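You operate a simulated robot arm through the tools that you are given. There is no shell and no other tool. Be economical: measure what you need, move in short steps, check, and stop when the job is done.

The job below is to be done with a simulated robot arm. You get a single attempt, and the scene is never put back.

## Task
Swap the pink dot cartridge in machine 8 for the blue dot one on top of the grey shelf stand.
Fine: light on first; the stand is the one between machines 6 and 7; pink dot one on top of it, blue dot one upright in the holder; then light off, door shut and latched. Set down upright: pink dot cartridge, blue dot cartridge.
Where things are to end (x, y in the base frame): pink dot cartridge within 60 mm of [960, -1930].

The check looks at the end state, three seconds after you hand in, the way a careful person would. Anything else that was tipped, shoved, dropped, spilled or broken makes it a failure.

## Robot
A 7-joint arm with a two-finger parallel gripper on a trunk, on a base that drives. Base frame: it is fixed to the floor where the robot stands at the start and does not move with it; the origin is under the middle of the robot, x ahead of it, y to its left, z up. Lengths are in mm, angles in rad, forces in N, time in s.
With the tool pointing down near the work surface it reaches from about 100 to 300 mm from the robot's upright axis, wherever it stands. Its first joint turns from -2.897 to 2.897 rad. Places, roughly: blue dot cartridge [1000, -2000, 250]; cartridge holder [500, -700, 700]; fan knob [600, -900, 1200]; light switch [500, -700, 1100]; machine eight brake pedal [200, -900, 200]; machine eight door [200, -1200, 1100]; machine eight latch [100, -1300, 1200]; machine eight stay [300, -1100, 900]; machine five latch [900, -3800, 1200]; machine five stay [1100, -3600, 900]; machine four stay [1300, -4500, 900]; machine seven latch [400, -1300, 1300]; machine six latch [600, -2800, 1200]; machine six stay [800, -2600, 900]; mode lever [500, -900, 1100]; number eight machine [600, -800, 600]. Payload 1.57 kg.
The TCP is the grasp point between the finger pads, 30 mm short of the fingertips. In the tool frame z runs along the fingers and y along their closing line. Largest opening 110 mm; finger width 24, thickness 12; the body of the gripper, 48 by 112 mm, starts 78 mm behind the TCP.
Orientation is that of the tool frame in the base frame, as a unit quaternion [w, x, y, z]. With the fingers straight down and closing along the base's y, the tool's x points along the base's -x, its y along +y and its z along -z.

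## Interface
- The arm moves only by the tool arm_command. Its argument "plan" is one flat list of numbers, 7 for each row, row after row: the shift along the base's x, y, z in mm, then the turn, a rotation vector about the base's x, y, z in rad, then the gripper command, from -1 (shut) to 1 (fully open), values between in proportion. In form: [dx, dy, dz, ax, ay, az, hand, dx, dy, dz, ax, ay, az, hand, ...]. A call has 1 to 10 rows; each row shifts and turns the commanded pose from where the row before left it. Rows are played at 5 a second. More than 50 mm and 0.15 rad between two rows, or a gripper value outside its range, and nothing of the call is played. Where a pose cannot be reached the arm comes as near as it can. A force on the tool above 90 N (or 10 N above the force at the start of the call, whichever is more), or a blocked arm, ends the call early, and 0.2 s more pass. The fingers move at their own pace (about 45 mm/s each) and stop on an object; they squeeze with about 25 N. The grip force told is the motor's: it shows also when the fingers shut on nothing. Time passes only in rows, and 0.2 s behind the last, so rows that do not move let the fingers close. The reply holds the time, the measured pose of the TCP, the force on the tool along the base axes, the opening and the grip force, in the units named above and with some noise, with the torque about the TCP (base axes, N m) and any sound that the robot's microphone picked up.
- Cameras (640 x 400 px; columns grow to the right, rows downward): "scene" is now at [-51, 59.9, 1609.1]; the picture's right is [-0.97, -0.22, 0.00], its down [-0.10, 0.45, -0.89] and it looks along [0.20, -0.87, -0.46] (base axes); focal length 272 px, centre (320, 200). "wrist" rides on the gripper at [70, 16, -141] in the tool frame; the picture's right is [-0.23, 0.97, 0.00], its down [-0.86, -0.20, -0.48] and it looks along [-0.47, -0.11, 0.88] (tool axes); focal length 222 px, centre (320, 200). There is no depth. A picture from a camera that has moved, and an enlarged one, comes with that camera's place and axes in the base frame and with its lens. The place of the scene camera against the robot may be out by one fixed shift of up to 18 mm in any direction.
- capture(camera): a new picture of that camera. No time passes.
- move_column(by): slides the trunk up (or, below 0, down) by that many mm; the arm and the scene camera ride with it, the base frame stays. It gives what a move gives, with no picture.
- drive_base(legs): drives the robot by 1 to 6 legs, each [ahead, turn to the left] in mm and rad, along the robot's own axes; the way and the turn of a leg run together, so that a leg with both is an arc; at most 1500 mm and 3.142 rad a leg. The arm and the cameras ride along, it lands a little off, and it stops where it bumps. It gives what a move gives.
- pan_tilt(pan, tilt): turns the head with the scene camera to pan (to the left, within 2.705 rad either way) and tilt (down, from -0.506 to 1.204), counted from straight ahead of the robot. It gives what a move gives.
- close_up(camera, box): a new picture of the part [left, top, right, bottom] of that camera's present view, enlarged. No time passes.
- finish_job(): hands the job in; it is judged then, once.

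Go step by step. Nothing tells you exact positions but the pictures and the camera data: compare them with the known pose of the tool, close in by small moves and look again before you grip or let go. The budget is 120 turns and 90 pictures, counting those below and the enlarged ones. Unless the task says otherwise, let go and move clear before handing in.

The tools are called by a JSON object that holds its "method" and its "body". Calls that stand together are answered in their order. arm_command: Moves the arm, as the interface text tells. Its arguments: {"type":"object","properties":{"plan":{"type":"array","items":{"type":"number"}}},"required":["plan"]} The other tools are called the same way: move_column (by) slides the trunk up or down; drive_base (legs) drives the base; pan_tilt (pan, tilt) turns the head that bears the scene camera; capture (camera) takes a picture; close_up (camera, box) takes an enlarged picture of a part of a camera's view; finish_job () hands the job in.

At the start:

```text
t: 0.0
eef_pos: [163.5, -374.2, 1212.7]
tcp_rot: [0.0, 0.003, 1.0, 0.0]
contact_force: [0.4, 0.0, 0.7]
wrist_torque: [-0.04, 0.04, 0.04]
width: 109.8
gripper_force: 0.0
trunk travel left (down, up): [-514.0, 76.0]
robot x, y, heading: [0.8, -1.6, 0.0]
head pan, tilt: [-1.346, 0.475]
```

scene: 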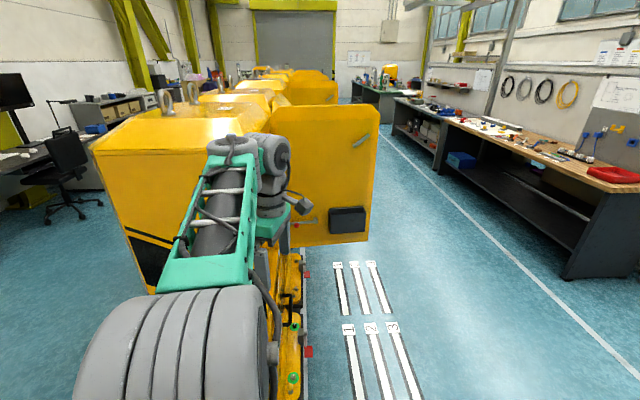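
wrist: 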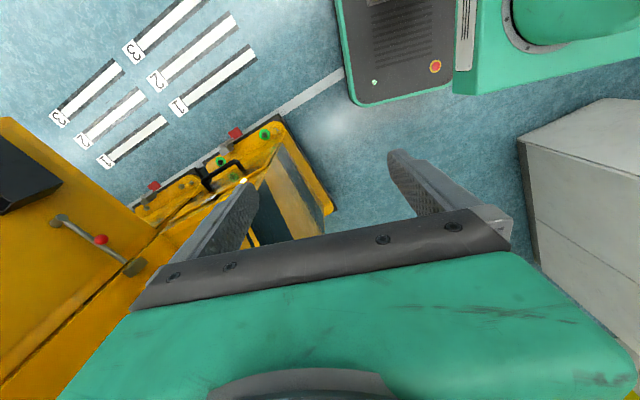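

I see the yellow machine row ahead along -y with machine 8's door standing open, held by a stay. First I look around from different head angles.

{"method": "pan_tilt", "body": {"pan": -0.9, "tilt": 0.7}}

{"method": "capture", "body": {"camera": "scene"}}

{"method": "close_up", "body": {"camera": "wrist", "box": [0, 100, 340, 310]}}

```text
t: 0.9
eef_pos: [163.5, -373.5, 1212.1]
tcp_rot: [0.0, 0.002, 1.0, 0.0]
contact_force: [0.5, 0.3, -0.2]
wrist_torque: [0.0, 0.01, -0.04]
width: 109.9
gripper_force: 0.1
trunk travel left (down, up): [-514.0, 76.0]
robot x, y, heading: [-0.2, 4.9, -0.004]
head pan, tilt: [-0.901, 0.7]
```

```text
87 pictures are left
camera scene: at [-18.7, 82.4, 1589.2], right [-0.78, -0.62, 0.0], down [-0.4, 0.5, -0.77], along [0.47, -0.6, -0.64], focal length 272 px, centre (320, 200)
```

scene: 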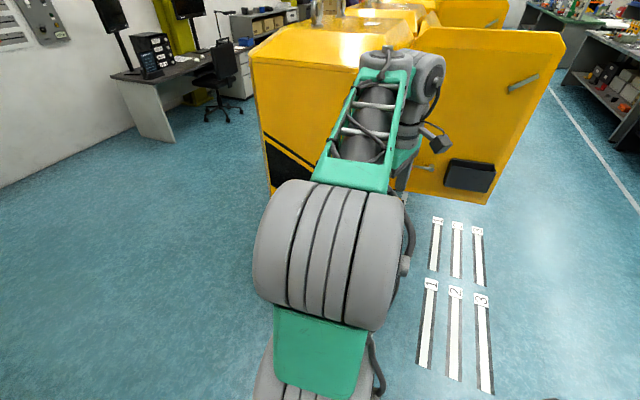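

```text
1.88 times, centred on (170, 205) of wrist
camera zoom: at [93.6, -358.2, 1352.6], right [0.23, 0.97, 0.0], down [0.85, -0.2, 0.48], along [0.47, -0.11, -0.88], focal length 418 px, centre (602, 191)
```

zoom: 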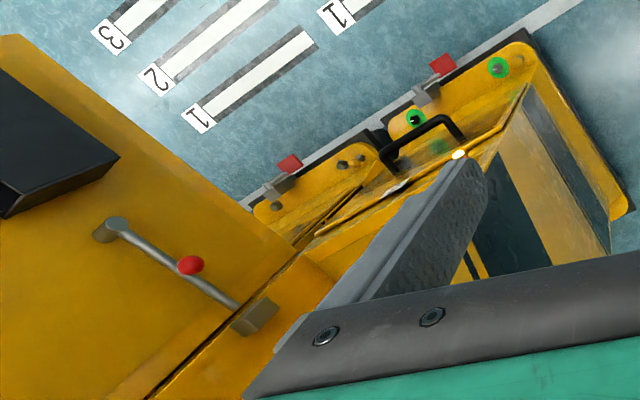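

The machine fronts face -x and the opening faces the aisle. Before backing into the aisle I check what is behind and to the side.

{"method": "pan_tilt", "body": {"pan": -2.5, "tilt": 0.5}}

{"method": "capture", "body": {"camera": "scene"}}

{"method": "pan_tilt", "body": {"pan": 2.6, "tilt": 0.6}}

{"method": "capture", "body": {"camera": "scene"}}

```text
t: 2.6
eef_pos: [162.6, -374.2, 1211.7]
tcp_rot: [-0.001, 0.002, 1.0, 0.0]
contact_force: [0.5, 0.9, 0.3]
wrist_torque: [0.0, 0.01, -0.01]
width: 110.2
gripper_force: 0.0
trunk travel left (down, up): [-514.0, 76.0]
robot x, y, heading: [-0.9, -3.2, 0.004]
head pan, tilt: [-2.499, 0.499]
```

```text
85 pictures are left
camera scene: at [-144.3, 94.5, 1606.9], right [-0.6, 0.8, 0.0], down [0.38, 0.29, -0.88], along [-0.7, -0.53, -0.48], focal length 272 px, centre (320, 200)
```

scene: 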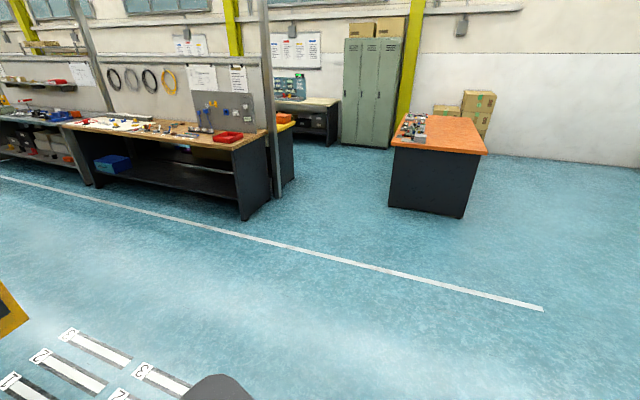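

```text
t: 6.6
eef_pos: [163.9, -372.6, 1211.8]
tcp_rot: [0.0, 0.003, 1.0, -0.001]
contact_force: [-0.1, -0.5, -0.6]
wrist_torque: [0.04, 0.02, -0.02]
width: 110.0
gripper_force: 0.0
trunk travel left (down, up): [-514.0, 76.0]
robot x, y, heading: [0.8, -3.0, -0.001]
head pan, tilt: [2.601, 0.6]
```

```text
84 pictures are left
camera scene: at [-147.2, 194.6, 1597.8], right [0.52, 0.86, 0.0], down [0.48, -0.29, -0.83], along [-0.71, 0.43, -0.56], focal length 272 px, centre (320, 200)
```

scene: 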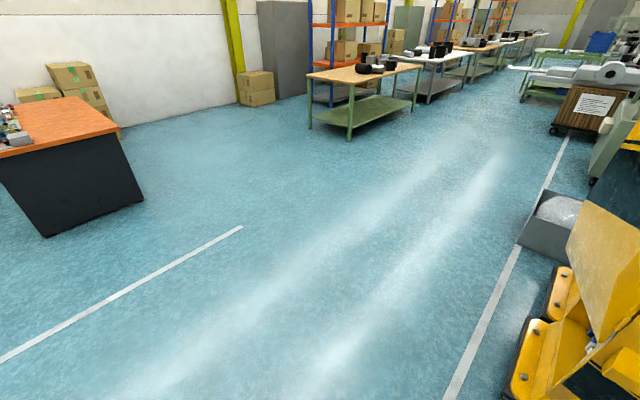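

The aisle (x < 0) is clear. I back into it, go alongside machine 8 and face it.

{"method": "drive_base", "body": {"legs": [[-650, 0], [0, -1.571], [700, 0], [0, 1.571]]}}

{"method": "pan_tilt", "body": {"pan": 0, "tilt": 0.5}}

{"method": "capture", "body": {"camera": "scene"}}

{"method": "pan_tilt", "body": {"pan": -0.7, "tilt": 0.5}}

{"method": "capture", "body": {"camera": "scene"}}

```text
t: 21.4
eef_pos: [-474.3, -1076.5, 1211.4]
tcp_rot: [-0.001, -0.008, 1.0, 0.0]
contact_force: [-0.4, -0.9, -0.2]
wrist_torque: [-0.01, 0.0, 0.04]
width: 109.8
gripper_force: 0.0
trunk travel left (down, up): [-514.0, 76.0]
robot x, y, heading: [-649.1, -707.3, 0.018]
head pan, tilt: [2.601, 0.6]
```

```text
t: 23.7
eef_pos: [-475.7, -1076.9, 1211.3]
tcp_rot: [0.0, -0.008, 1.0, 0.0]
contact_force: [0.3, 0.2, 0.5]
wrist_torque: [0.02, 0.01, 0.01]
width: 110.2
gripper_force: 0.1
trunk travel left (down, up): [-514.0, 76.0]
robot x, y, heading: [-646.7, -704.0, 0.026]
head pan, tilt: [0.0, 0.499]
```

```text
83 pictures are left
camera scene: at [-630.6, -556.8, 1606.9], right [0.02, -1.0, 0.0], down [-0.48, -0.01, -0.88], along [0.88, 0.02, -0.48], focal length 272 px, centre (320, 200)
```

scene: 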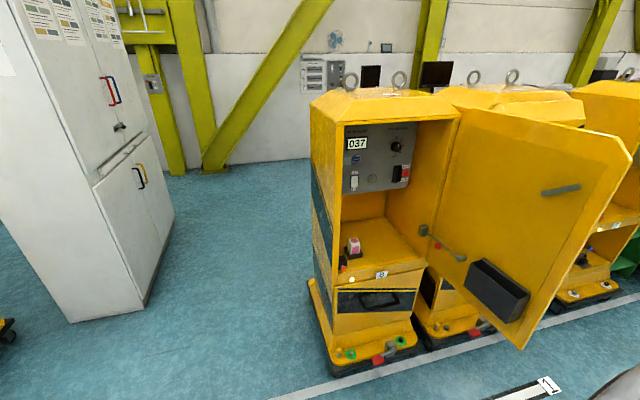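

```text
t: 24.8
eef_pos: [-476.4, -1077.6, 1212.3]
tcp_rot: [0.0, -0.009, 1.0, 0.0]
contact_force: [-0.2, 0.2, 0.5]
wrist_torque: [-0.02, 0.02, 0.0]
width: 109.9
gripper_force: 0.0
trunk travel left (down, up): [-514.0, 76.0]
robot x, y, heading: [-650.8, -707.1, 0.02]
head pan, tilt: [-0.7, 0.499]
```

```text
82 pictures are left
camera scene: at [-650.7, -615.8, 1606.9], right [-0.63, -0.78, 0.0], down [-0.37, 0.3, -0.88], along [0.68, -0.55, -0.48], focal length 272 px, centre (320, 200)
```

scene: 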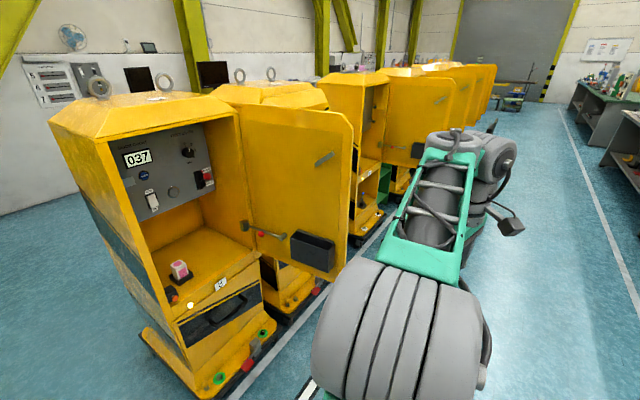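

Machine 8 is open in front; the pink cartridge sits in the holder on its shelf, with the panel above. I zoom in on the interior and the door.

{"method": "pan_tilt", "body": {"pan": -0.1, "tilt": 0.5}}

{"method": "close_up", "body": {"camera": "scene", "box": [260, 80, 420, 180]}}

{"method": "close_up", "body": {"camera": "scene", "box": [260, 180, 420, 280]}}

{"method": "close_up", "body": {"camera": "scene", "box": [380, 140, 620, 290]}}

{"method": "close_up", "body": {"camera": "scene", "box": [260, 260, 460, 385]}}

```text
t: 25.8
eef_pos: [-475.5, -1076.4, 1211.4]
tcp_rot: [-0.001, -0.009, 1.0, 0.0]
contact_force: [0.1, -0.2, 0.2]
wrist_torque: [-0.01, -0.01, -0.01]
width: 109.9
gripper_force: 0.0
trunk travel left (down, up): [-514.0, 76.0]
robot x, y, heading: [-651.0, -708.0, 0.019]
head pan, tilt: [-0.099, 0.499]
```

```text
4.00 times, centred on (340, 130) of scene
camera zoom: at [-630.8, -565.9, 1606.9], right [-0.08, -1.0, 0.0], down [-0.48, 0.04, -0.88], along [0.88, -0.07, -0.48], focal length 1087 px, centre (240, 480)
```

zoom: 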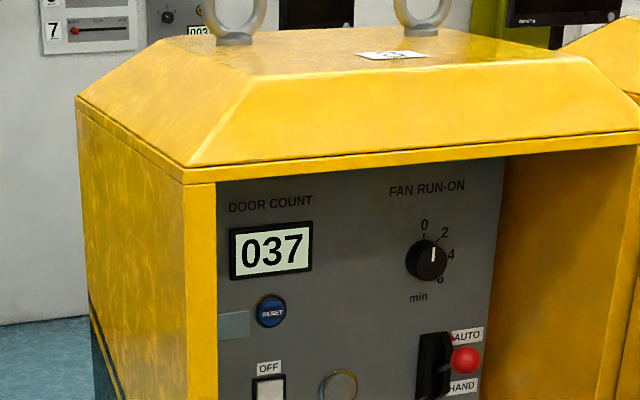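

```text
4.00 times, centred on (340, 230) of scene
camera zoom: at [-630.8, -565.9, 1606.9], right [-0.08, -1.0, 0.0], down [-0.48, 0.04, -0.88], along [0.88, -0.07, -0.48], focal length 1087 px, centre (240, 80)
```

zoom: 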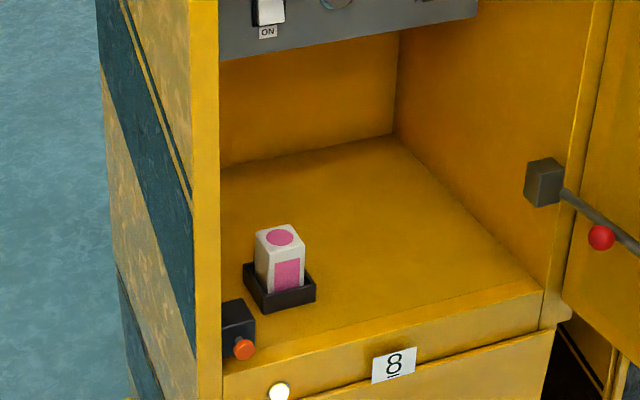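

```text
2.67 times, centred on (500, 215) of scene
camera zoom: at [-630.8, -565.9, 1606.9], right [-0.08, -1.0, 0.0], down [-0.48, 0.04, -0.88], along [0.88, -0.07, -0.48], focal length 725 px, centre (-160, 160)
```

zoom: 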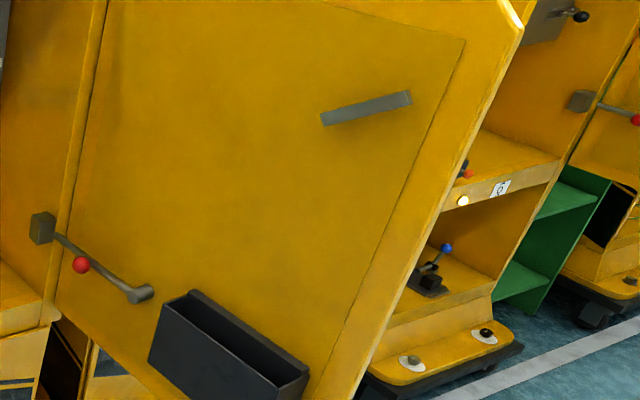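

```text
3.20 times, centred on (360, 322) of scene
camera zoom: at [-630.8, -565.9, 1606.9], right [-0.08, -1.0, 0.0], down [-0.48, 0.04, -0.88], along [0.88, -0.07, -0.48], focal length 870 px, centre (192, -192)
```

zoom: 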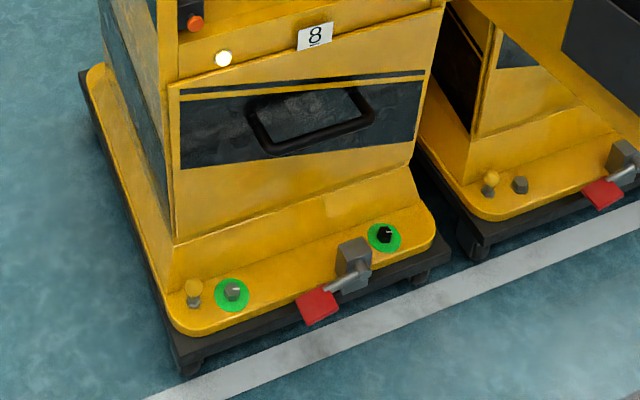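

Machine 8's front is turned about 0.286 rad from base x; the holder is near (463, -706, 700), the light rocker above it (ON at the bottom), and a stay rod with red knob holds the door. I swing the arm to the front of the robot with the tool tilted 45° forward before driving in.

{"method": "arm_command", "body": {"plan": [41, 22, 0, 0, -0.0785, 0, -1, 38, 27, 0, 0, -0.0785, 0, -1, 35, 31, 0, 0, -0.0785, 0, -1, 32, 34, 0, 0, -0.0785, 0, -1, 27, 38, 0, 0, -0.0785, 0, -1, 22, 40, 0, 0, -0.0785, 0, -1, 18, 43, 0, 0, -0.0785, 0, -1, 13, 44, 0, 0, -0.0785, 0, -1, 8, 47, 0, 0, -0.0785, 0, -1, 3, 46, 0, 0, -0.0785, 0, -1]}}

{"method": "capture", "body": {"camera": "wrist"}}

```text
t: 27.1
eef_pos: [-329.2, -968.2, 1208.8]
tcp_rot: [0.195, 0.101, 0.975, -0.009]
contact_force: [-0.1, -0.2, -0.2]
wrist_torque: [0.03, 0.02, 0.02]
width: 0.0
gripper_force: 7.0
out of reach, approached as far as the arm can: row 6
trunk travel left (down, up): [-514.0, 76.0]
robot x, y, heading: [-642.9, -704.7, 0.019]
head pan, tilt: [-0.099, 0.499]
stopped in row 6: the arm was blocked; the commanded pose is now the measured one
```

```text
77 pictures are left
camera wrist: at [-442.9, -931.3, 1313.1], right [0.4, 0.91, 0.11], down [0.55, -0.33, 0.76], along [0.73, -0.25, -0.64], focal length 222 px, centre (320, 200)
```

wrist: 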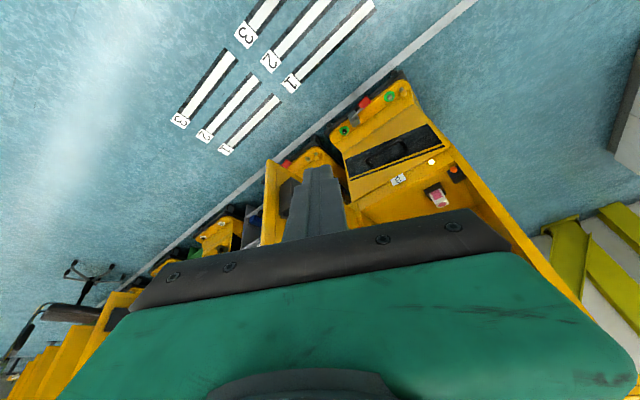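

The last wrist joint ran to its limit with this roll. I level the tool again and turn it about the vertical so that the camera sits in front/above (natural side), then swing forward.

{"method": "arm_command", "body": {"plan": [-10, 0, 0, 0, 0.13, 0, -1, 0, 0, 0, 0, 0.13, 0.1, -1, 0, 0, 0, 0, 0.12, 0.1, -1, 0, 0, 0, 0, 0, 0.145, -1, 0, 0, 0, 0, 0, 0.145, -1, 0, 0, 0, 0, 0, 0.145, -1, 0, 0, 0, 0, 0, 0.145, -1, 0, 0, 0, 0, 0, 0.145, -1, 0, 0, 0, 0, 0, 0.145, -1, 0, 0, 0, 0, 0, 0.145, -1]}}

{"method": "arm_command", "body": {"plan": [10, 0, 0, 0, 0, 0.145, -1, 10, 20, 0, 0, 0, 0.145, -1, 10, 30, 0, 0, 0, 0.145, -1, 10, 30, 0, 0, 0, 0.145, -1, 10, 30, 0, 0, 0, 0.145, -1, 10, 30, 0, 0, 0, 0.145, -1, 10, 30, 0, 0, 0, 0.145, -1, 10, 30, 0, 0, 0, 0.145, -1, 10, 30, 0, 0, 0, 0.145, -1, 10, 30, 0, 0, 0, 0.145, -1]}}

```text
refused: row 2 steps farther than a row can; nothing moved
```

```text
t: 28.3
eef_pos: [-313.6, -927.3, 1175.3]
tcp_rot: [0.16, -0.124, 0.977, 0.071]
contact_force: [-0.2, 0.1, -0.5]
wrist_torque: [0.0, 0.0, -0.01]
width: 0.3
gripper_force: 20.9
trunk travel left (down, up): [-514.0, 76.0]
robot x, y, heading: [-645.0, -706.1, 0.022]
head pan, tilt: [-0.099, 0.499]
stopped in row 5: the arm was blocked; the commanded pose is now the measured one
```

The arm got stuck again without outside contact; I look at its posture from the head camera.

{"method": "pan_tilt", "body": {"pan": -0.7, "tilt": 0.9}}

{"method": "capture", "body": {"camera": "scene"}}

```text
t: 29.3
eef_pos: [-314.9, -927.6, 1173.0]
tcp_rot: [0.157, -0.124, 0.977, 0.074]
contact_force: [0.5, -0.6, 0.0]
wrist_torque: [0.03, 0.0, 0.02]
width: 0.0
gripper_force: 21.4
trunk travel left (down, up): [-514.0, 76.0]
robot x, y, heading: [-646.9, -707.2, 0.021]
head pan, tilt: [-0.7, 0.901]
```

```text
76 pictures are left
camera scene: at [-662.7, -606.1, 1573.1], right [-0.63, -0.78, 0.0], down [-0.61, 0.49, -0.62], along [0.48, -0.39, -0.78], focal length 272 px, centre (320, 200)
```

scene: 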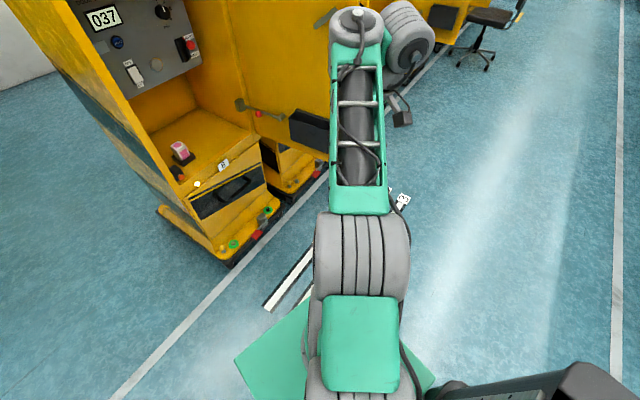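

The arm stretches straight out to the right with the wrist turned. I undo the tilt first, then try the turn in small amounts.

{"method": "arm_command", "body": {"plan": [0, 0, 10, -0.063, 0.098, 0, -1, 0, 0, 10, -0.063, 0.098, 0, -1, 0, 0, 10, -0.062, 0.098, 0, -1, 0, 0, 0, 0, 0, 0.12, -1, 0, 0, 0, 0, 0, 0.12, -1, 0, 0, 0, 0, 0, 0.12, -1, 0, 0, 0, 0, 0, 0.12, -1]}}

```text
t: 30.9
eef_pos: [-313.3, -924.4, 1204.1]
tcp_rot: [0.003, -0.361, 0.933, -0.001]
contact_force: [0.6, -0.3, -0.4]
wrist_torque: [0.05, 0.02, -0.01]
width: 0.0
gripper_force: 20.8
trunk travel left (down, up): [-514.0, 76.0]
robot x, y, heading: [-649.7, -706.9, 0.018]
head pan, tilt: [-0.7, 0.901]
```

Level again and turning freely. I continue the turn while swinging to the front.

{"method": "arm_command", "body": {"plan": [6, 10, 0, 0, 0, 0.14, -1, 6, 20, 0, 0, 0, 0.14, -1, 6, 22, 0, 0, 0, 0.14, -1, 6, 22, 0, 0, 0, 0.14, -1, 6, 22, 0, 0, 0, 0.14, -1, 6, 22, 0, 0, 0, 0.14, -1, 6, 22, 0, 0, 0, 0.14, -1, 6, 22, 0, 0, 0, 0.14, -1, 6, 25, 0, 0, 0, 0.14, -1, 6, 25, 0, 0, 0, 0.14, -1]}}

{"method": "arm_command", "body": {"plan": [0, 0, 0, 0, 0, 0.14, -1, 0, 0, 0, 0, 0, 0.14, -1, 0, 0, 0, 0, 0, 0.14, -1, 0, 0, 0, 0, 0, 0.14, -1, 0, 0, 0, 0, 0, 0.14, -1, 0, 0, 0, 0, 0, 0.14, -1, 0, 0, 0, 0, 0, 0.14, -1]}}

```text
t: 33.1
eef_pos: [-253.9, -712.2, 1206.9]
tcp_rot: [-0.003, 0.876, -0.481, 0.0]
contact_force: [-0.1, -0.7, 0.1]
wrist_torque: [-0.02, 0.0, -0.01]
width: 0.0
gripper_force: 21.6
trunk travel left (down, up): [-514.0, 76.0]
robot x, y, heading: [-645.1, -706.7, 0.022]
head pan, tilt: [-0.7, 0.901]
```

```text
t: 34.7
eef_pos: [-253.3, -718.0, 1213.5]
tcp_rot: [0.005, 0.999, -0.052, -0.001]
contact_force: [-0.7, 0.3, 0.4]
wrist_torque: [0.01, 0.0, -0.04]
width: 0.2
gripper_force: 21.5
out of reach, approached as far as the arm can: row 7
trunk travel left (down, up): [-514.0, 76.0]
robot x, y, heading: [-649.3, -707.7, 0.021]
head pan, tilt: [-0.7, 0.901]
```

The tool now points down with the camera forward. I tilt it forward towards the machine and see how far it goes.

{"method": "arm_command", "body": {"plan": [0, 0, 0, 0, -0.12, 0, -1, 0, 0, 0, 0, -0.12, 0, -1, 0, 0, 0, 0, -0.12, 0, -1, 0, 0, 0, 0, -0.12, 0, -1, 0, 0, 0, 0, -0.12, 0, -1, 0, 0, 0, 0, -0.12, 0, -1, 0, 0, 0, 0, -0.12, 0, -1, 0, 0, 0, 0, -0.12, 0, -1]}}

{"method": "capture", "body": {"camera": "wrist"}}

{"method": "capture", "body": {"camera": "scene"}}

```text
t: 35.5
eef_pos: [-234.2, -704.3, 1120.8]
tcp_rot: [-0.024, 0.998, -0.033, 0.052]
contact_force: [-0.4, -0.5, -0.3]
wrist_torque: [-0.02, -0.02, -0.02]
width: 0.0
gripper_force: 21.4
trunk travel left (down, up): [-514.0, 76.0]
robot x, y, heading: [-647.6, -706.3, 0.024]
head pan, tilt: [-0.7, 0.901]
stopped in row 4: the arm was blocked; the commanded pose is now the measured one
```

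```text
75 pictures are left
camera wrist: at [-181.7, -731.9, 1266.8], right [-0.29, -0.95, -0.07], down [-0.89, 0.24, 0.4], along [-0.36, 0.18, -0.91], focal length 222 px, centre (320, 200)
```

wrist: 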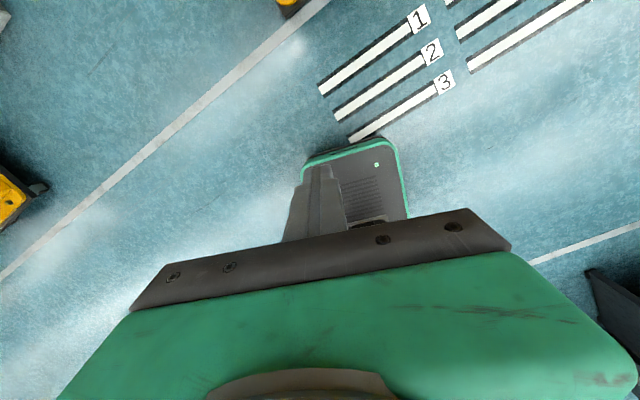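

```text
74 pictures are left
camera scene: at [-663.6, -606.0, 1565.2], right [-0.63, -0.78, 0.0], down [-0.61, 0.49, -0.62], along [0.48, -0.39, -0.78], focal length 272 px, centre (320, 200)
```

scene: 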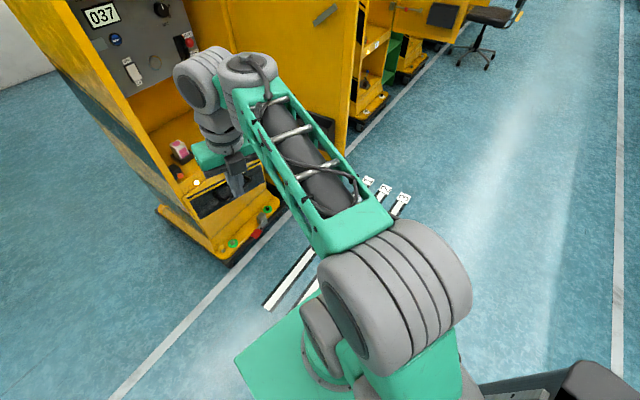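

The tilt stalled with the hand close to the body, so I reach out further and try the tilt there.

{"method": "arm_command", "body": {"plan": [40, 0, 0, 0, 0, 0, -1, 40, 0, 0, 0, 0, 0, -1, 40, 0, 0, 0, -0.05, 0, -1, 30, 0, 0, 0, -0.1, 0, -1, 10, 0, 0, 0, -0.1, 0, -1, 10, 0, 0, 0, -0.1, 0, -1, 10, 0, 0, 0, -0.1, 0, -1]}}

```text
t: 37.1
eef_pos: [-55.4, -703.4, 1127.0]
tcp_rot: [-0.031, 0.961, -0.027, 0.273]
contact_force: [0.1, -0.8, 0.5]
wrist_torque: [-0.01, 0.01, 0.0]
width: 0.0
gripper_force: 21.3
trunk travel left (down, up): [-514.0, 76.0]
robot x, y, heading: [-647.5, -705.8, 0.021]
head pan, tilt: [-0.7, 0.901]
```

Reaching out frees it: tilt is now ~32°. I continue to about 60°.

{"method": "arm_command", "body": {"plan": [10, 0, 0, 0, -0.12, 0, -1, 10, 0, 0, 0, -0.12, 0, -1, 0, 0, 0, 0, -0.12, 0, -1, 0, 0, 0, 0, -0.12, 0, -1, 0, 0, 0, 0, 0, 0, -1]}}

{"method": "capture", "body": {"camera": "wrist"}}

```text
t: 38.1
eef_pos: [-38.3, -689.2, 1033.7]
tcp_rot: [-0.042, 0.915, -0.042, 0.399]
contact_force: [-0.3, -1.4, 0.4]
wrist_torque: [0.02, 0.0, 0.06]
width: 0.1
gripper_force: 21.4
out of reach, approached as far as the arm can: row 2, 3, 4
trunk travel left (down, up): [-514.0, 76.0]
robot x, y, heading: [-645.0, -706.6, 0.022]
head pan, tilt: [-0.7, 0.901]
stopped in row 5: the arm was blocked; the commanded pose is now the measured one
```

```text
73 pictures are left
camera wrist: at [-95.6, -720.1, 1177.4], right [-0.2, -0.94, -0.27], down [-0.92, 0.27, -0.28], along [0.33, 0.2, -0.92], focal length 222 px, centre (320, 200)
```

wrist: 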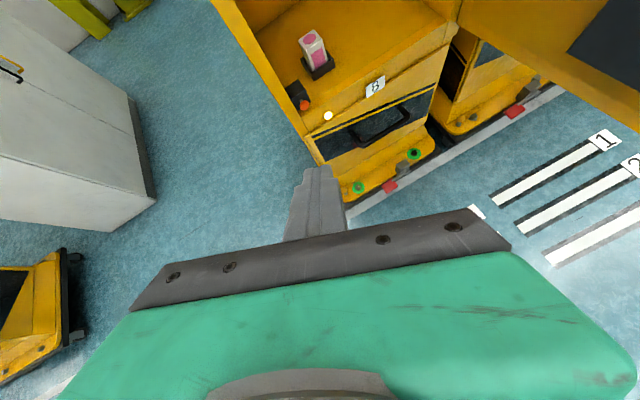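

The tilt stops near 47° while the wrist sinks, so a joint limit is involved. I look at the posture.

{"method": "pan_tilt", "body": {"pan": -0.4, "tilt": 0.7}}

{"method": "capture", "body": {"camera": "scene"}}

```text
t: 39.0
eef_pos: [-39.0, -689.2, 1037.5]
tcp_rot: [-0.042, 0.914, -0.043, 0.401]
contact_force: [0.7, 0.0, 1.1]
wrist_torque: [-0.02, 0.01, 0.01]
width: 0.0
gripper_force: 21.3
trunk travel left (down, up): [-514.0, 76.0]
robot x, y, heading: [-640.5, -706.4, 0.025]
head pan, tilt: [-0.4, 0.7]
```

```text
72 pictures are left
camera scene: at [-642.5, -590.1, 1588.7], right [-0.37, -0.93, 0.0], down [-0.6, 0.24, -0.76], along [0.71, -0.28, -0.64], focal length 272 px, centre (320, 200)
```

scene: 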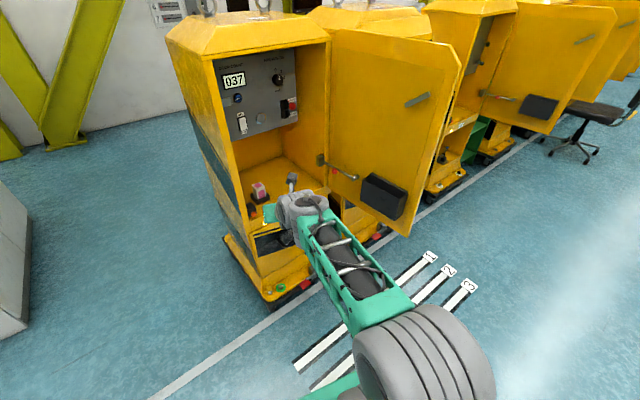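

The arm is stretched out with ~45° tilt, which is enough for the work inside. To line up squarely with machine 8 without sweeping the door, I turn left, back up, and turn to heading 0.286.

{"method": "drive_base", "body": {"legs": [[0, 0.914], [-514, 0], [0, -0.65]]}}

{"method": "pan_tilt", "body": {"pan": 0, "tilt": 0.4}}

{"method": "capture", "body": {"camera": "scene"}}

```text
t: 46.1
eef_pos: [-367.1, -948.8, 1037.0]
tcp_rot: [-0.092, 0.912, 0.073, 0.393]
contact_force: [-0.7, -0.1, 0.8]
wrist_torque: [-0.03, 0.02, -0.02]
width: 0.0
gripper_force: 21.3
trunk travel left (down, up): [-514.0, 76.0]
robot x, y, heading: [-952.6, -1113.9, 0.272]
head pan, tilt: [-0.4, 0.7]
```

```text
t: 46.9
eef_pos: [-366.4, -948.2, 1036.7]
tcp_rot: [-0.092, 0.912, 0.074, 0.392]
contact_force: [-0.6, 1.0, 0.4]
wrist_torque: [-0.01, -0.01, 0.01]
width: 0.2
gripper_force: 21.1
trunk travel left (down, up): [-514.0, 76.0]
robot x, y, heading: [-952.0, -1118.7, 0.271]
head pan, tilt: [0.0, 0.4]
```

```text
71 pictures are left
camera scene: at [-972.7, -964.6, 1616.0], right [0.27, -0.96, 0.0], down [-0.38, -0.1, -0.92], along [0.89, 0.25, -0.39], focal length 272 px, centre (320, 200)
```

scene: 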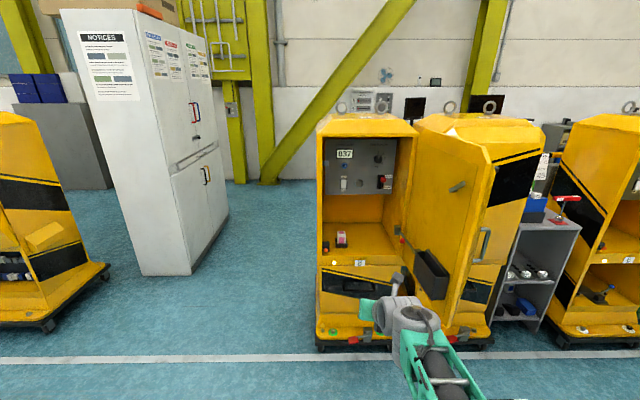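

The view is square to the machine now, and the grey stand between 7 and 6 is visible. I zoom on both.

{"method": "close_up", "body": {"camera": "scene", "box": [480, 130, 640, 330]}}

{"method": "close_up", "body": {"camera": "scene", "box": [310, 110, 490, 280]}}

```text
2.00 times, centred on (560, 230) of scene
camera zoom: at [-972.7, -964.6, 1616.0], right [0.27, -0.96, 0.0], down [-0.38, -0.1, -0.92], along [0.89, 0.25, -0.39], focal length 544 px, centre (-160, 140)
```

zoom: 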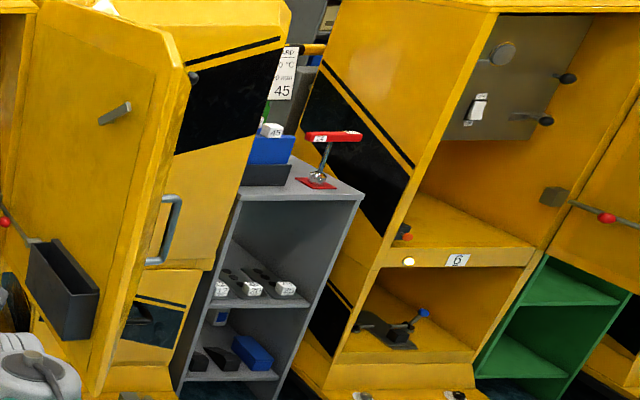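

```text
2.35 times, centred on (400, 195) of scene
camera zoom: at [-972.7, -964.6, 1616.0], right [0.27, -0.96, 0.0], down [-0.38, -0.1, -0.92], along [0.89, 0.25, -0.39], focal length 639 px, centre (132, 212)
```

zoom: 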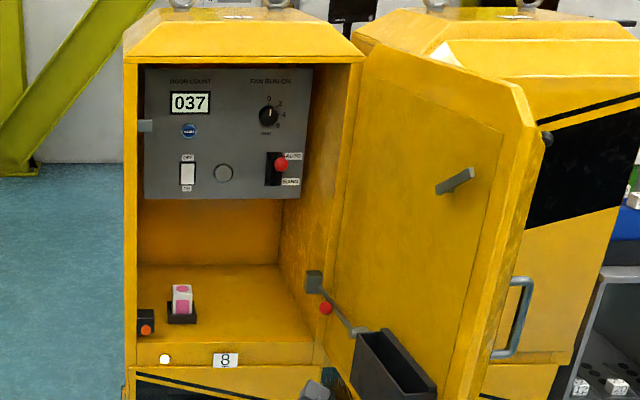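

The light rocker is near (515, -690, 1085), the holder near (440, -700, 740). I drive straight in 700 mm, leaving the fingers just at the opening.

{"method": "drive_base", "body": {"legs": [[0, 0.015], [700, 0]]}}

{"method": "capture", "body": {"camera": "scene"}}

{"method": "capture", "body": {"camera": "wrist"}}

```text
t: 51.1
eef_pos: [301.5, -746.1, 1036.4]
tcp_rot: [-0.093, 0.912, 0.078, 0.391]
contact_force: [0.0, 0.7, 1.0]
wrist_torque: [0.02, -0.04, 0.03]
width: 0.0
gripper_force: 21.1
trunk travel left (down, up): [-514.0, 76.0]
robot x, y, heading: [-278.9, -915.4, 0.284]
head pan, tilt: [0.0, 0.4]
```

```text
68 pictures are left
camera scene: at [-304.4, -767.7, 1616.0], right [0.28, -0.96, 0.0], down [-0.37, -0.11, -0.92], along [0.88, 0.26, -0.39], focal length 272 px, centre (320, 200)
```

scene: 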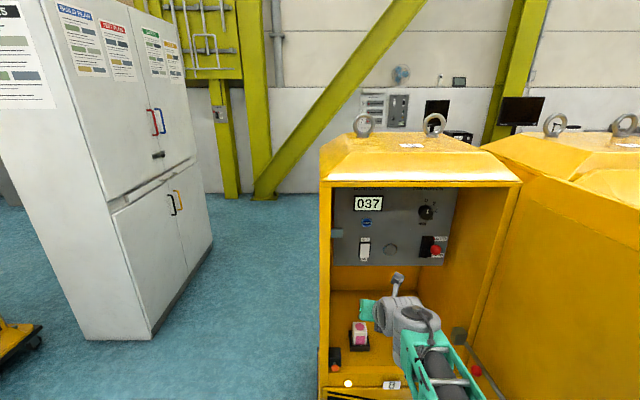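

```text
67 pictures are left
camera wrist: at [253.9, -790.1, 1180.6], right [0.05, -0.96, -0.27], down [-0.96, 0.03, -0.28], along [0.27, 0.28, -0.92], focal length 222 px, centre (320, 200)
```

wrist: 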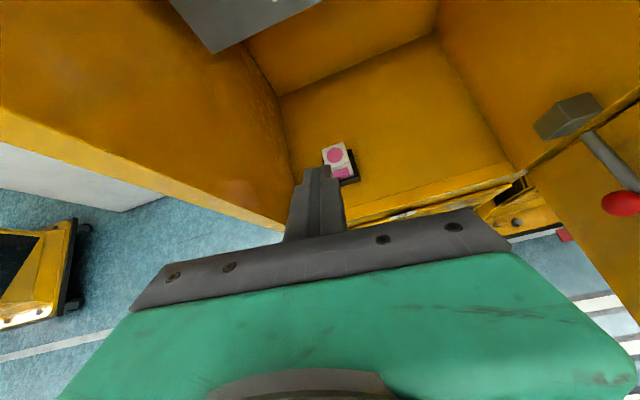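

I zoom on the panel to refine the rocker's position and see its state.

{"method": "close_up", "body": {"camera": "scene", "box": [320, 170, 480, 270]}}

{"method": "close_up", "body": {"camera": "scene", "box": [310, 280, 438, 360]}}

```text
4.00 times, centred on (400, 220) of scene
camera zoom: at [-304.4, -767.7, 1616.0], right [0.28, -0.96, 0.0], down [-0.37, -0.11, -0.92], along [0.88, 0.26, -0.39], focal length 1087 px, centre (0, 120)
```

zoom: 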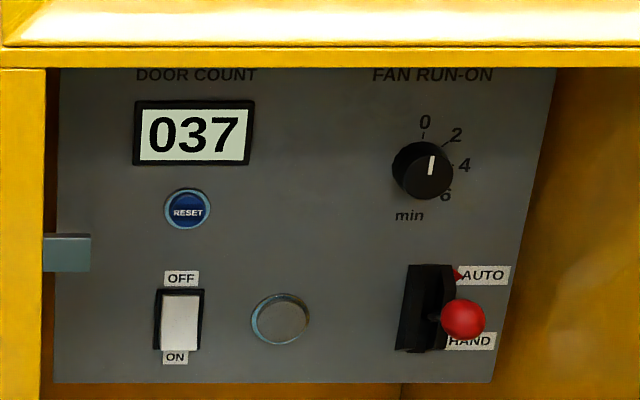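

```text
5.00 times, centred on (374, 320) of scene
camera zoom: at [-304.4, -767.7, 1616.0], right [0.28, -0.96, 0.0], down [-0.37, -0.11, -0.92], along [0.88, 0.26, -0.39], focal length 1359 px, centre (50, -400)
```

zoom: 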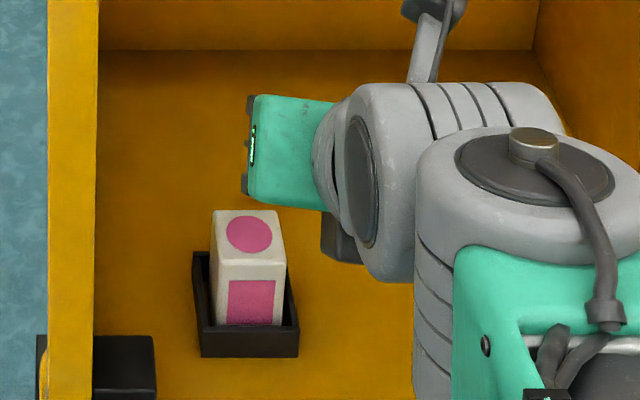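

The rocker is at about (509, -691), spanning z 1061–1113, and it is in the OFF state (lower half sticks out). I raise the hand, level its roll, then drive 100 mm closer.

{"method": "arm_command", "body": {"plan": [0, 0, 15, -0.05, -0.015, 0, -1, 0, 0, 15, -0.05, -0.015, 0, -1, 0, 0, 15, 0, 0, 0, -1]}}

{"method": "drive_base", "body": {"legs": [[100, 0]]}}

{"method": "capture", "body": {"camera": "scene"}}

```text
t: 51.9
eef_pos: [301.7, -743.7, 1076.6]
tcp_rot: [-0.09, 0.912, 0.076, 0.393]
contact_force: [-0.8, 0.2, 0.1]
wrist_torque: [0.02, -0.01, -0.02]
width: 0.0
gripper_force: 21.2
out of reach, approached as far as the arm can: row 1, 2
trunk travel left (down, up): [-514.0, 76.0]
robot x, y, heading: [-279.8, -918.8, 0.28]
head pan, tilt: [0.0, 0.4]
```

```text
t: 53.0
eef_pos: [401.3, -714.4, 1076.4]
tcp_rot: [-0.092, 0.912, 0.076, 0.392]
contact_force: [0.3, -0.1, -0.7]
wrist_torque: [0.03, -0.03, -0.02]
width: 0.2
gripper_force: 21.2
trunk travel left (down, up): [-514.0, 76.0]
robot x, y, heading: [-186.1, -891.4, 0.28]
head pan, tilt: [0.0, 0.4]
```

```text
64 pictures are left
camera scene: at [-206.3, -739.2, 1616.0], right [0.28, -0.96, 0.0], down [-0.37, -0.11, -0.92], along [0.88, 0.26, -0.39], focal length 272 px, centre (320, 200)
```

scene: 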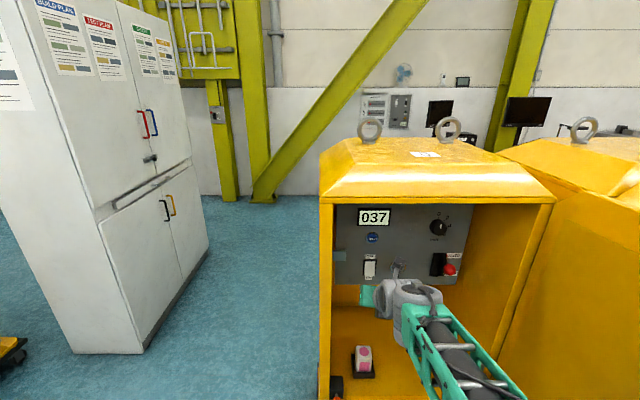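

The roll is at a joint limit, which doesn't matter for pressing. I approach the lower half of the rocker in small steps.

{"method": "arm_command", "body": {"plan": [20, 4, 2, 0, 0, 0, -1, 20, 4, 2, 0, 0, 0, -1, 20, 4, 0, 0, 0, 0, -1, 0, 0, 0, 0, 0, 0, -1]}}

{"method": "close_up", "body": {"camera": "scene", "box": [325, 220, 453, 300]}}

{"method": "capture", "body": {"camera": "wrist"}}

```text
t: 54.0
eef_pos: [460.3, -702.9, 1081.3]
tcp_rot: [-0.091, 0.912, 0.076, 0.392]
contact_force: [-0.1, -0.2, -0.5]
wrist_torque: [0.01, -0.01, 0.01]
width: 0.0
gripper_force: 21.3
trunk travel left (down, up): [-514.0, 76.0]
robot x, y, heading: [-182.3, -889.3, 0.279]
head pan, tilt: [0.0, 0.4]
```

```text
5.00 times, centred on (389, 260) of scene
camera zoom: at [-206.7, -739.3, 1616.0], right [0.28, -0.96, 0.0], down [-0.37, -0.11, -0.92], along [0.88, 0.26, -0.39], focal length 1359 px, centre (-25, -100)
```

zoom: 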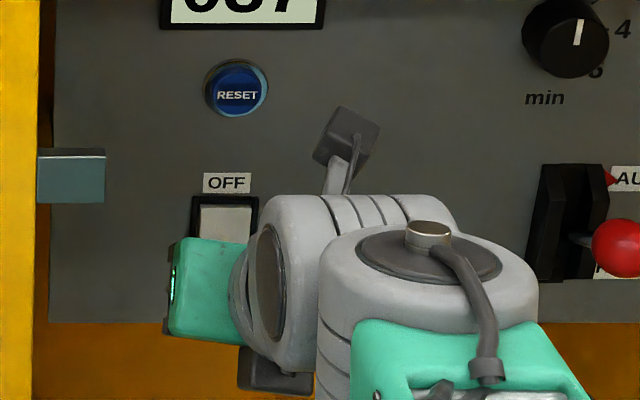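

```text
62 pictures are left
camera wrist: at [412.7, -747.6, 1224.9], right [0.05, -0.96, -0.27], down [-0.96, 0.03, -0.28], along [0.28, 0.27, -0.92], focal length 222 px, centre (320, 200)
```

wrist: 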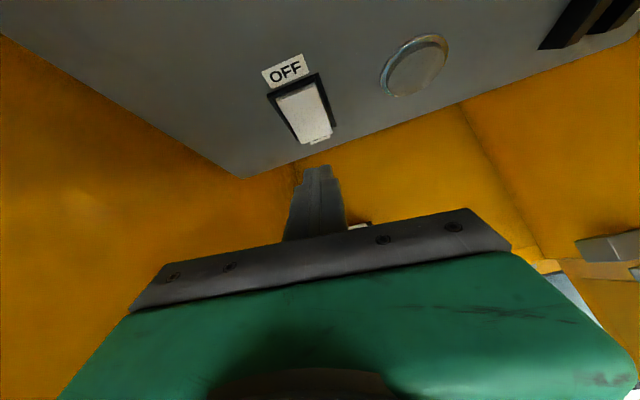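

The wrist view shows the fingertips just before and level with the lower end of the rocker, centred. I press on gently.

{"method": "arm_command", "body": {"plan": [10, 3, 0, 0, 0, 0, -1, 5, 1, 0, 0, 0, 0, -1, 5, 1, 0, 0, 0, 0, -1, 3, 1, 0, 0, 0, 0, -1]}}

{"method": "capture", "body": {"camera": "wrist"}}

```text
t: 55.0
eef_pos: [484.5, -697.1, 1081.4]
tcp_rot: [-0.092, 0.912, 0.076, 0.393]
contact_force: [-0.1, 0.4, -0.5]
wrist_torque: [-0.01, 0.0, -0.01]
width: 0.1
gripper_force: 21.4
trunk travel left (down, up): [-514.0, 76.0]
robot x, y, heading: [-185.0, -885.9, 0.283]
head pan, tilt: [0.0, 0.4]
```

```text
61 pictures are left
camera wrist: at [435.7, -741.1, 1226.2], right [0.05, -0.96, -0.27], down [-0.96, 0.03, -0.28], along [0.28, 0.27, -0.92], focal length 222 px, centre (320, 200)
```

wrist: 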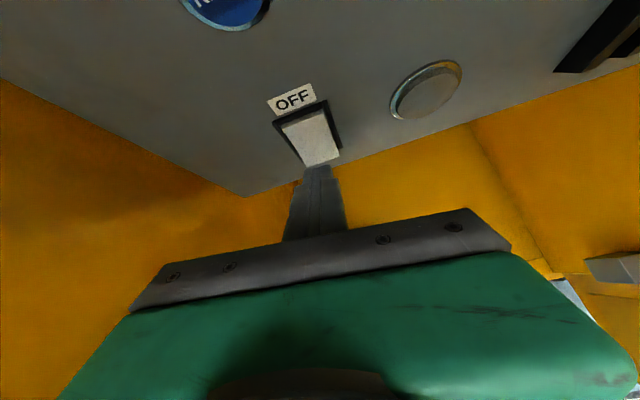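

Nearly touching. I continue in 3 mm steps.

{"method": "arm_command", "body": {"plan": [3, 1, 0, 0, 0, 0, -1, 3, 1, 0, 0, 0, 0, -1, 3, 1, 0, 0, 0, 0, -1]}}

```text
t: 55.8
eef_pos: [492.5, -695.3, 1081.0]
tcp_rot: [-0.091, 0.913, 0.076, 0.391]
contact_force: [-0.4, -0.6, -0.3]
wrist_torque: [0.04, -0.02, 0.01]
width: 0.1
gripper_force: 21.5
trunk travel left (down, up): [-514.0, 76.0]
robot x, y, heading: [-186.2, -890.6, 0.287]
head pan, tilt: [0.0, 0.4]
```

{"method": "arm_command", "body": {"plan": [3, 1, 0, 0, 0, 0, -1, 3, 1, 0, 0, 0, 0, -1, 3, 1, 0, 0, 0, 0, -1]}}

{"method": "capture", "body": {"camera": "wrist"}}

```text
t: 56.6
eef_pos: [498.9, -693.4, 1080.7]
tcp_rot: [-0.091, 0.914, 0.076, 0.389]
contact_force: [-26.0, -8.8, -2.1]
wrist_torque: [-0.06, 0.39, 0.05]
width: 0.2
gripper_force: 21.5
trunk travel left (down, up): [-514.0, 76.0]
robot x, y, heading: [-183.9, -892.0, 0.283]
head pan, tilt: [0.0, 0.4]
```

```text
60 pictures are left
camera wrist: at [450.9, -736.3, 1225.4], right [0.05, -0.96, -0.27], down [-0.96, 0.03, -0.27], along [0.27, 0.27, -0.92], focal length 222 px, centre (320, 200)
```

wrist: 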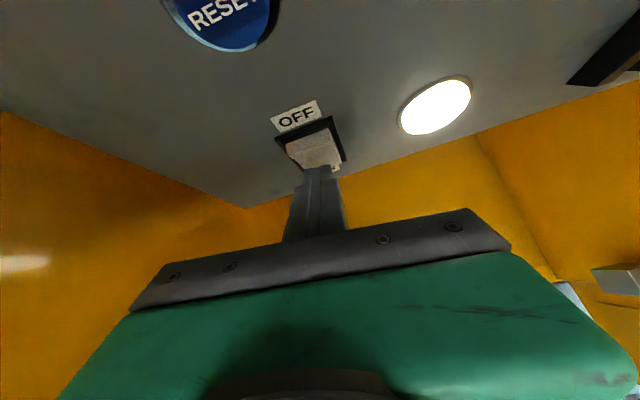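

The lamp is lit: the light is on. I withdraw, back off, and turn the tool half round so that its roll has freedom for gripping.

{"method": "arm_command", "body": {"plan": [-15, -4, 0, 0, 0, 0, -1, -30, -9, 0, 0, 0, 0, -1, -30, -9, 0, 0, 0, 0, -1]}}

{"method": "drive_base", "body": {"legs": [[-450, 0]]}}

{"method": "arm_command", "body": {"plan": [0, 0, 0, 0.098, 0.031, -0.095, 1, 0, 0, 0, 0.098, 0.031, -0.095, 1, 0, 0, 0, 0.098, 0.031, -0.095, 1, 0, 0, 0, 0.098, 0.031, -0.095, 1, 0, 0, 0, 0.098, 0.031, -0.095, 1, 0, 0, 0, 0.098, 0.031, -0.095, 1, 0, 0, 0, 0.098, 0.031, -0.095, 1, 0, 0, 0, 0.098, 0.031, -0.095, 1, 0, 0, 0, 0.098, 0.031, -0.095, 1, 0, 0, 0, 0.098, 0.031, -0.095, 1]}}

{"method": "arm_command", "body": {"plan": [0, 0, 0, 0.098, 0.031, -0.095, 1, 0, 0, 0, 0.098, 0.031, -0.095, 1, 0, 0, 0, 0.098, 0.031, -0.095, 1, 0, 0, 0, 0.098, 0.031, -0.095, 1, 0, 0, 0, 0.098, 0.031, -0.095, 1, 0, 0, 0, 0.098, 0.031, -0.095, 1, 0, 0, 0, 0.098, 0.031, -0.095, 1, 0, 0, 0, 0.098, 0.031, -0.095, 1, 0, 0, 0, 0.098, 0.031, -0.095, 1, 0, 0, 0, 0.098, 0.031, -0.095, 1]}}

```text
t: 57.4
eef_pos: [426.5, -713.3, 1083.4]
tcp_rot: [-0.091, 0.912, 0.076, 0.394]
contact_force: [0.3, -0.1, 0.3]
wrist_torque: [-0.04, -0.01, 0.05]
width: 0.2
gripper_force: 21.6
trunk travel left (down, up): [-514.0, 76.0]
robot x, y, heading: [-182.8, -892.2, 0.286]
head pan, tilt: [0.0, 0.4]
```

```text
t: 60.1
eef_pos: [-2.2, -838.8, 1081.9]
tcp_rot: [-0.091, 0.913, 0.075, 0.392]
contact_force: [-0.8, 0.5, 0.9]
wrist_torque: [-0.01, 0.02, 0.04]
width: 0.0
gripper_force: 22.1
trunk travel left (down, up): [-514.0, 76.0]
robot x, y, heading: [-615.7, -1014.8, 0.278]
head pan, tilt: [0.0, 0.4]
```

```text
t: 62.3
eef_pos: [-1.3, -839.0, 1082.2]
tcp_rot: [-0.32, 0.745, -0.533, 0.243]
contact_force: [-0.5, -0.3, -0.3]
wrist_torque: [0.02, -0.01, 0.01]
width: 109.9
gripper_force: 0.0
trunk travel left (down, up): [-514.0, 76.0]
robot x, y, heading: [-610.9, -1015.3, 0.284]
head pan, tilt: [0.0, 0.4]
```

```text
t: 64.5
eef_pos: [-1.4, -839.1, 1083.3]
tcp_rot: [0.399, -0.228, 0.888, 0.021]
contact_force: [-0.1, 0.6, 0.5]
wrist_torque: [0.0, 0.0, -0.03]
width: 110.0
gripper_force: 0.0
trunk travel left (down, up): [-514.0, 76.0]
robot x, y, heading: [-616.3, -1016.6, 0.283]
head pan, tilt: [0.0, 0.4]
```

I fine-tune the orientation (45° forward, level, square to the machine) and lower the whole trunk to cartridge height.

{"method": "arm_command", "body": {"plan": [0, 0, 0, 0.063, 0.038, -0.078, 1, 0, 0, 0, 0.063, 0.038, -0.078, 1, 0, 0, 0, 0, 0, 0, 1]}}

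{"method": "move_column", "body": {"by": -270}}

{"method": "drive_base", "body": {"legs": [[200, 0]]}}

{"method": "capture", "body": {"camera": "wrist"}}

{"method": "capture", "body": {"camera": "scene"}}

```text
t: 65.3
eef_pos: [-2.0, -837.7, 1081.5]
tcp_rot: [0.379, -0.133, 0.914, 0.054]
contact_force: [0.3, 0.6, -0.1]
wrist_torque: [-0.02, 0.02, 0.01]
width: 109.9
gripper_force: 0.0
trunk travel left (down, up): [-514.0, 76.0]
robot x, y, heading: [-612.7, -1015.4, 0.28]
head pan, tilt: [0.0, 0.4]
```

```text
t: 68.1
eef_pos: [-1.1, -838.4, 813.1]
tcp_rot: [0.379, -0.134, 0.914, 0.055]
contact_force: [-0.9, 0.1, 0.0]
wrist_torque: [0.03, 0.02, 0.04]
width: 110.0
gripper_force: 0.1
trunk travel left (down, up): [-244.0, 346.0]
robot x, y, heading: [-613.1, -1014.7, 0.284]
head pan, tilt: [0.0, 0.4]
```

```text
t: 69.7
eef_pos: [194.6, -783.2, 812.6]
tcp_rot: [0.379, -0.132, 0.914, 0.054]
contact_force: [-0.1, 0.6, 1.1]
wrist_torque: [0.02, 0.01, 0.0]
width: 109.8
gripper_force: 0.0
trunk travel left (down, up): [-244.0, 346.0]
robot x, y, heading: [-413.3, -956.6, 0.28]
head pan, tilt: [0.0, 0.4]
```

```text
59 pictures are left
camera wrist: at [46.7, -810.4, 862.9], right [-0.12, 0.98, 0.16], down [0.31, -0.11, 0.94], along [0.94, 0.16, -0.29], focal length 222 px, centre (320, 200)
```

wrist: 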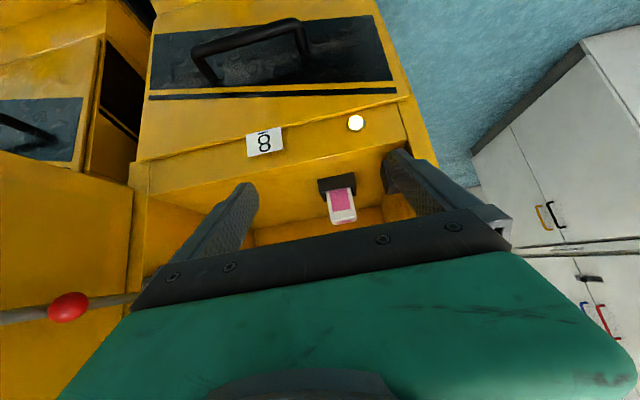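

```text
58 pictures are left
camera scene: at [-439.6, -807.3, 1346.0], right [0.28, -0.96, 0.0], down [-0.37, -0.11, -0.92], along [0.89, 0.25, -0.39], focal length 272 px, centre (320, 200)
```

scene: 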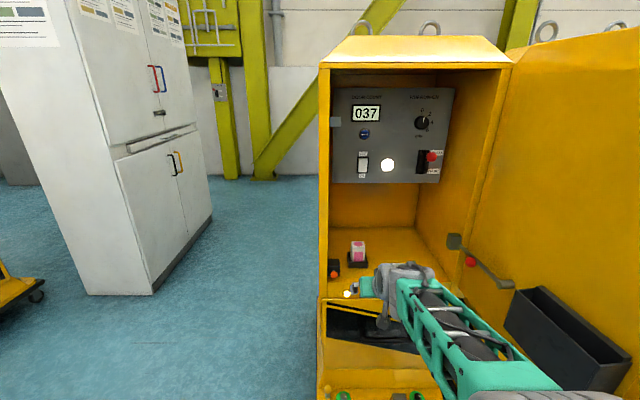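

The cartridge is near (448, -702, 755). I narrow the fingers to ~75 mm (the button box is close on the left) and drive 180 mm nearer, still above it.

{"method": "arm_command", "body": {"plan": [0, 0, 0, 0, 0, 0, 0.36, 0, 0, 0, 0, 0, 0, 0.36]}}

{"method": "drive_base", "body": {"legs": [[180, 0]]}}

{"method": "capture", "body": {"camera": "wrist"}}

{"method": "close_up", "body": {"camera": "scene", "box": [310, 220, 438, 300]}}

```text
t: 70.3
eef_pos: [195.3, -783.7, 812.7]
tcp_rot: [0.379, -0.133, 0.914, 0.054]
contact_force: [-0.2, -0.3, 0.7]
wrist_torque: [0.02, 0.01, -0.01]
width: 74.6
gripper_force: 0.1
trunk travel left (down, up): [-244.0, 346.0]
robot x, y, heading: [-417.1, -957.5, 0.283]
head pan, tilt: [0.0, 0.4]
```

```text
t: 71.8
eef_pos: [363.9, -736.4, 813.2]
tcp_rot: [0.379, -0.132, 0.915, 0.053]
contact_force: [-0.7, 1.0, 1.2]
wrist_torque: [0.02, -0.01, 0.03]
width: 74.9
gripper_force: 0.0
trunk travel left (down, up): [-244.0, 346.0]
robot x, y, heading: [-249.0, -910.6, 0.278]
head pan, tilt: [0.0, 0.4]
```

```text
57 pictures are left
camera wrist: at [216.4, -763.3, 862.9], right [-0.12, 0.98, 0.16], down [0.31, -0.11, 0.94], along [0.94, 0.16, -0.29], focal length 222 px, centre (320, 200)
```

wrist: 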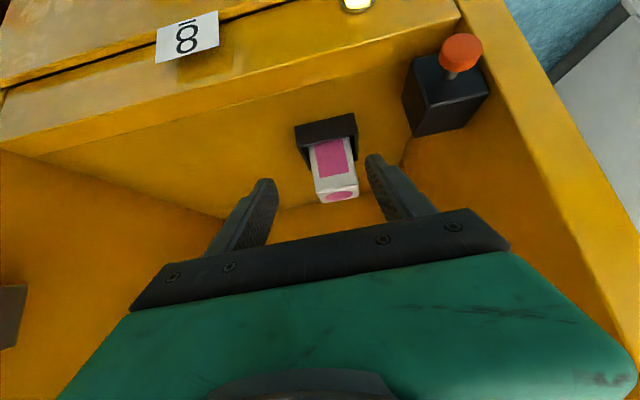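

```text
5.00 times, centred on (374, 260) of scene
camera zoom: at [-270.0, -758.8, 1346.0], right [0.27, -0.96, 0.0], down [-0.37, -0.11, -0.92], along [0.89, 0.25, -0.39], focal length 1359 px, centre (50, -100)
```

zoom: 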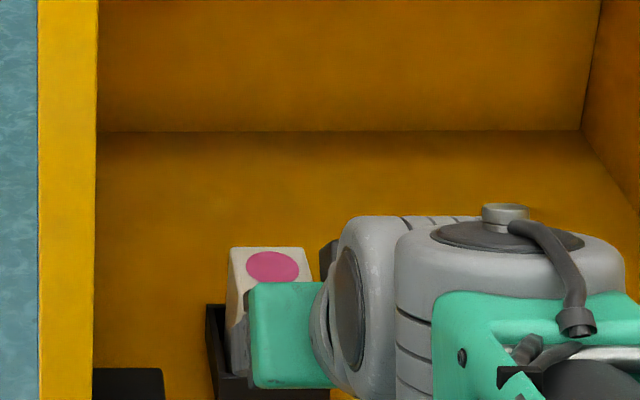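

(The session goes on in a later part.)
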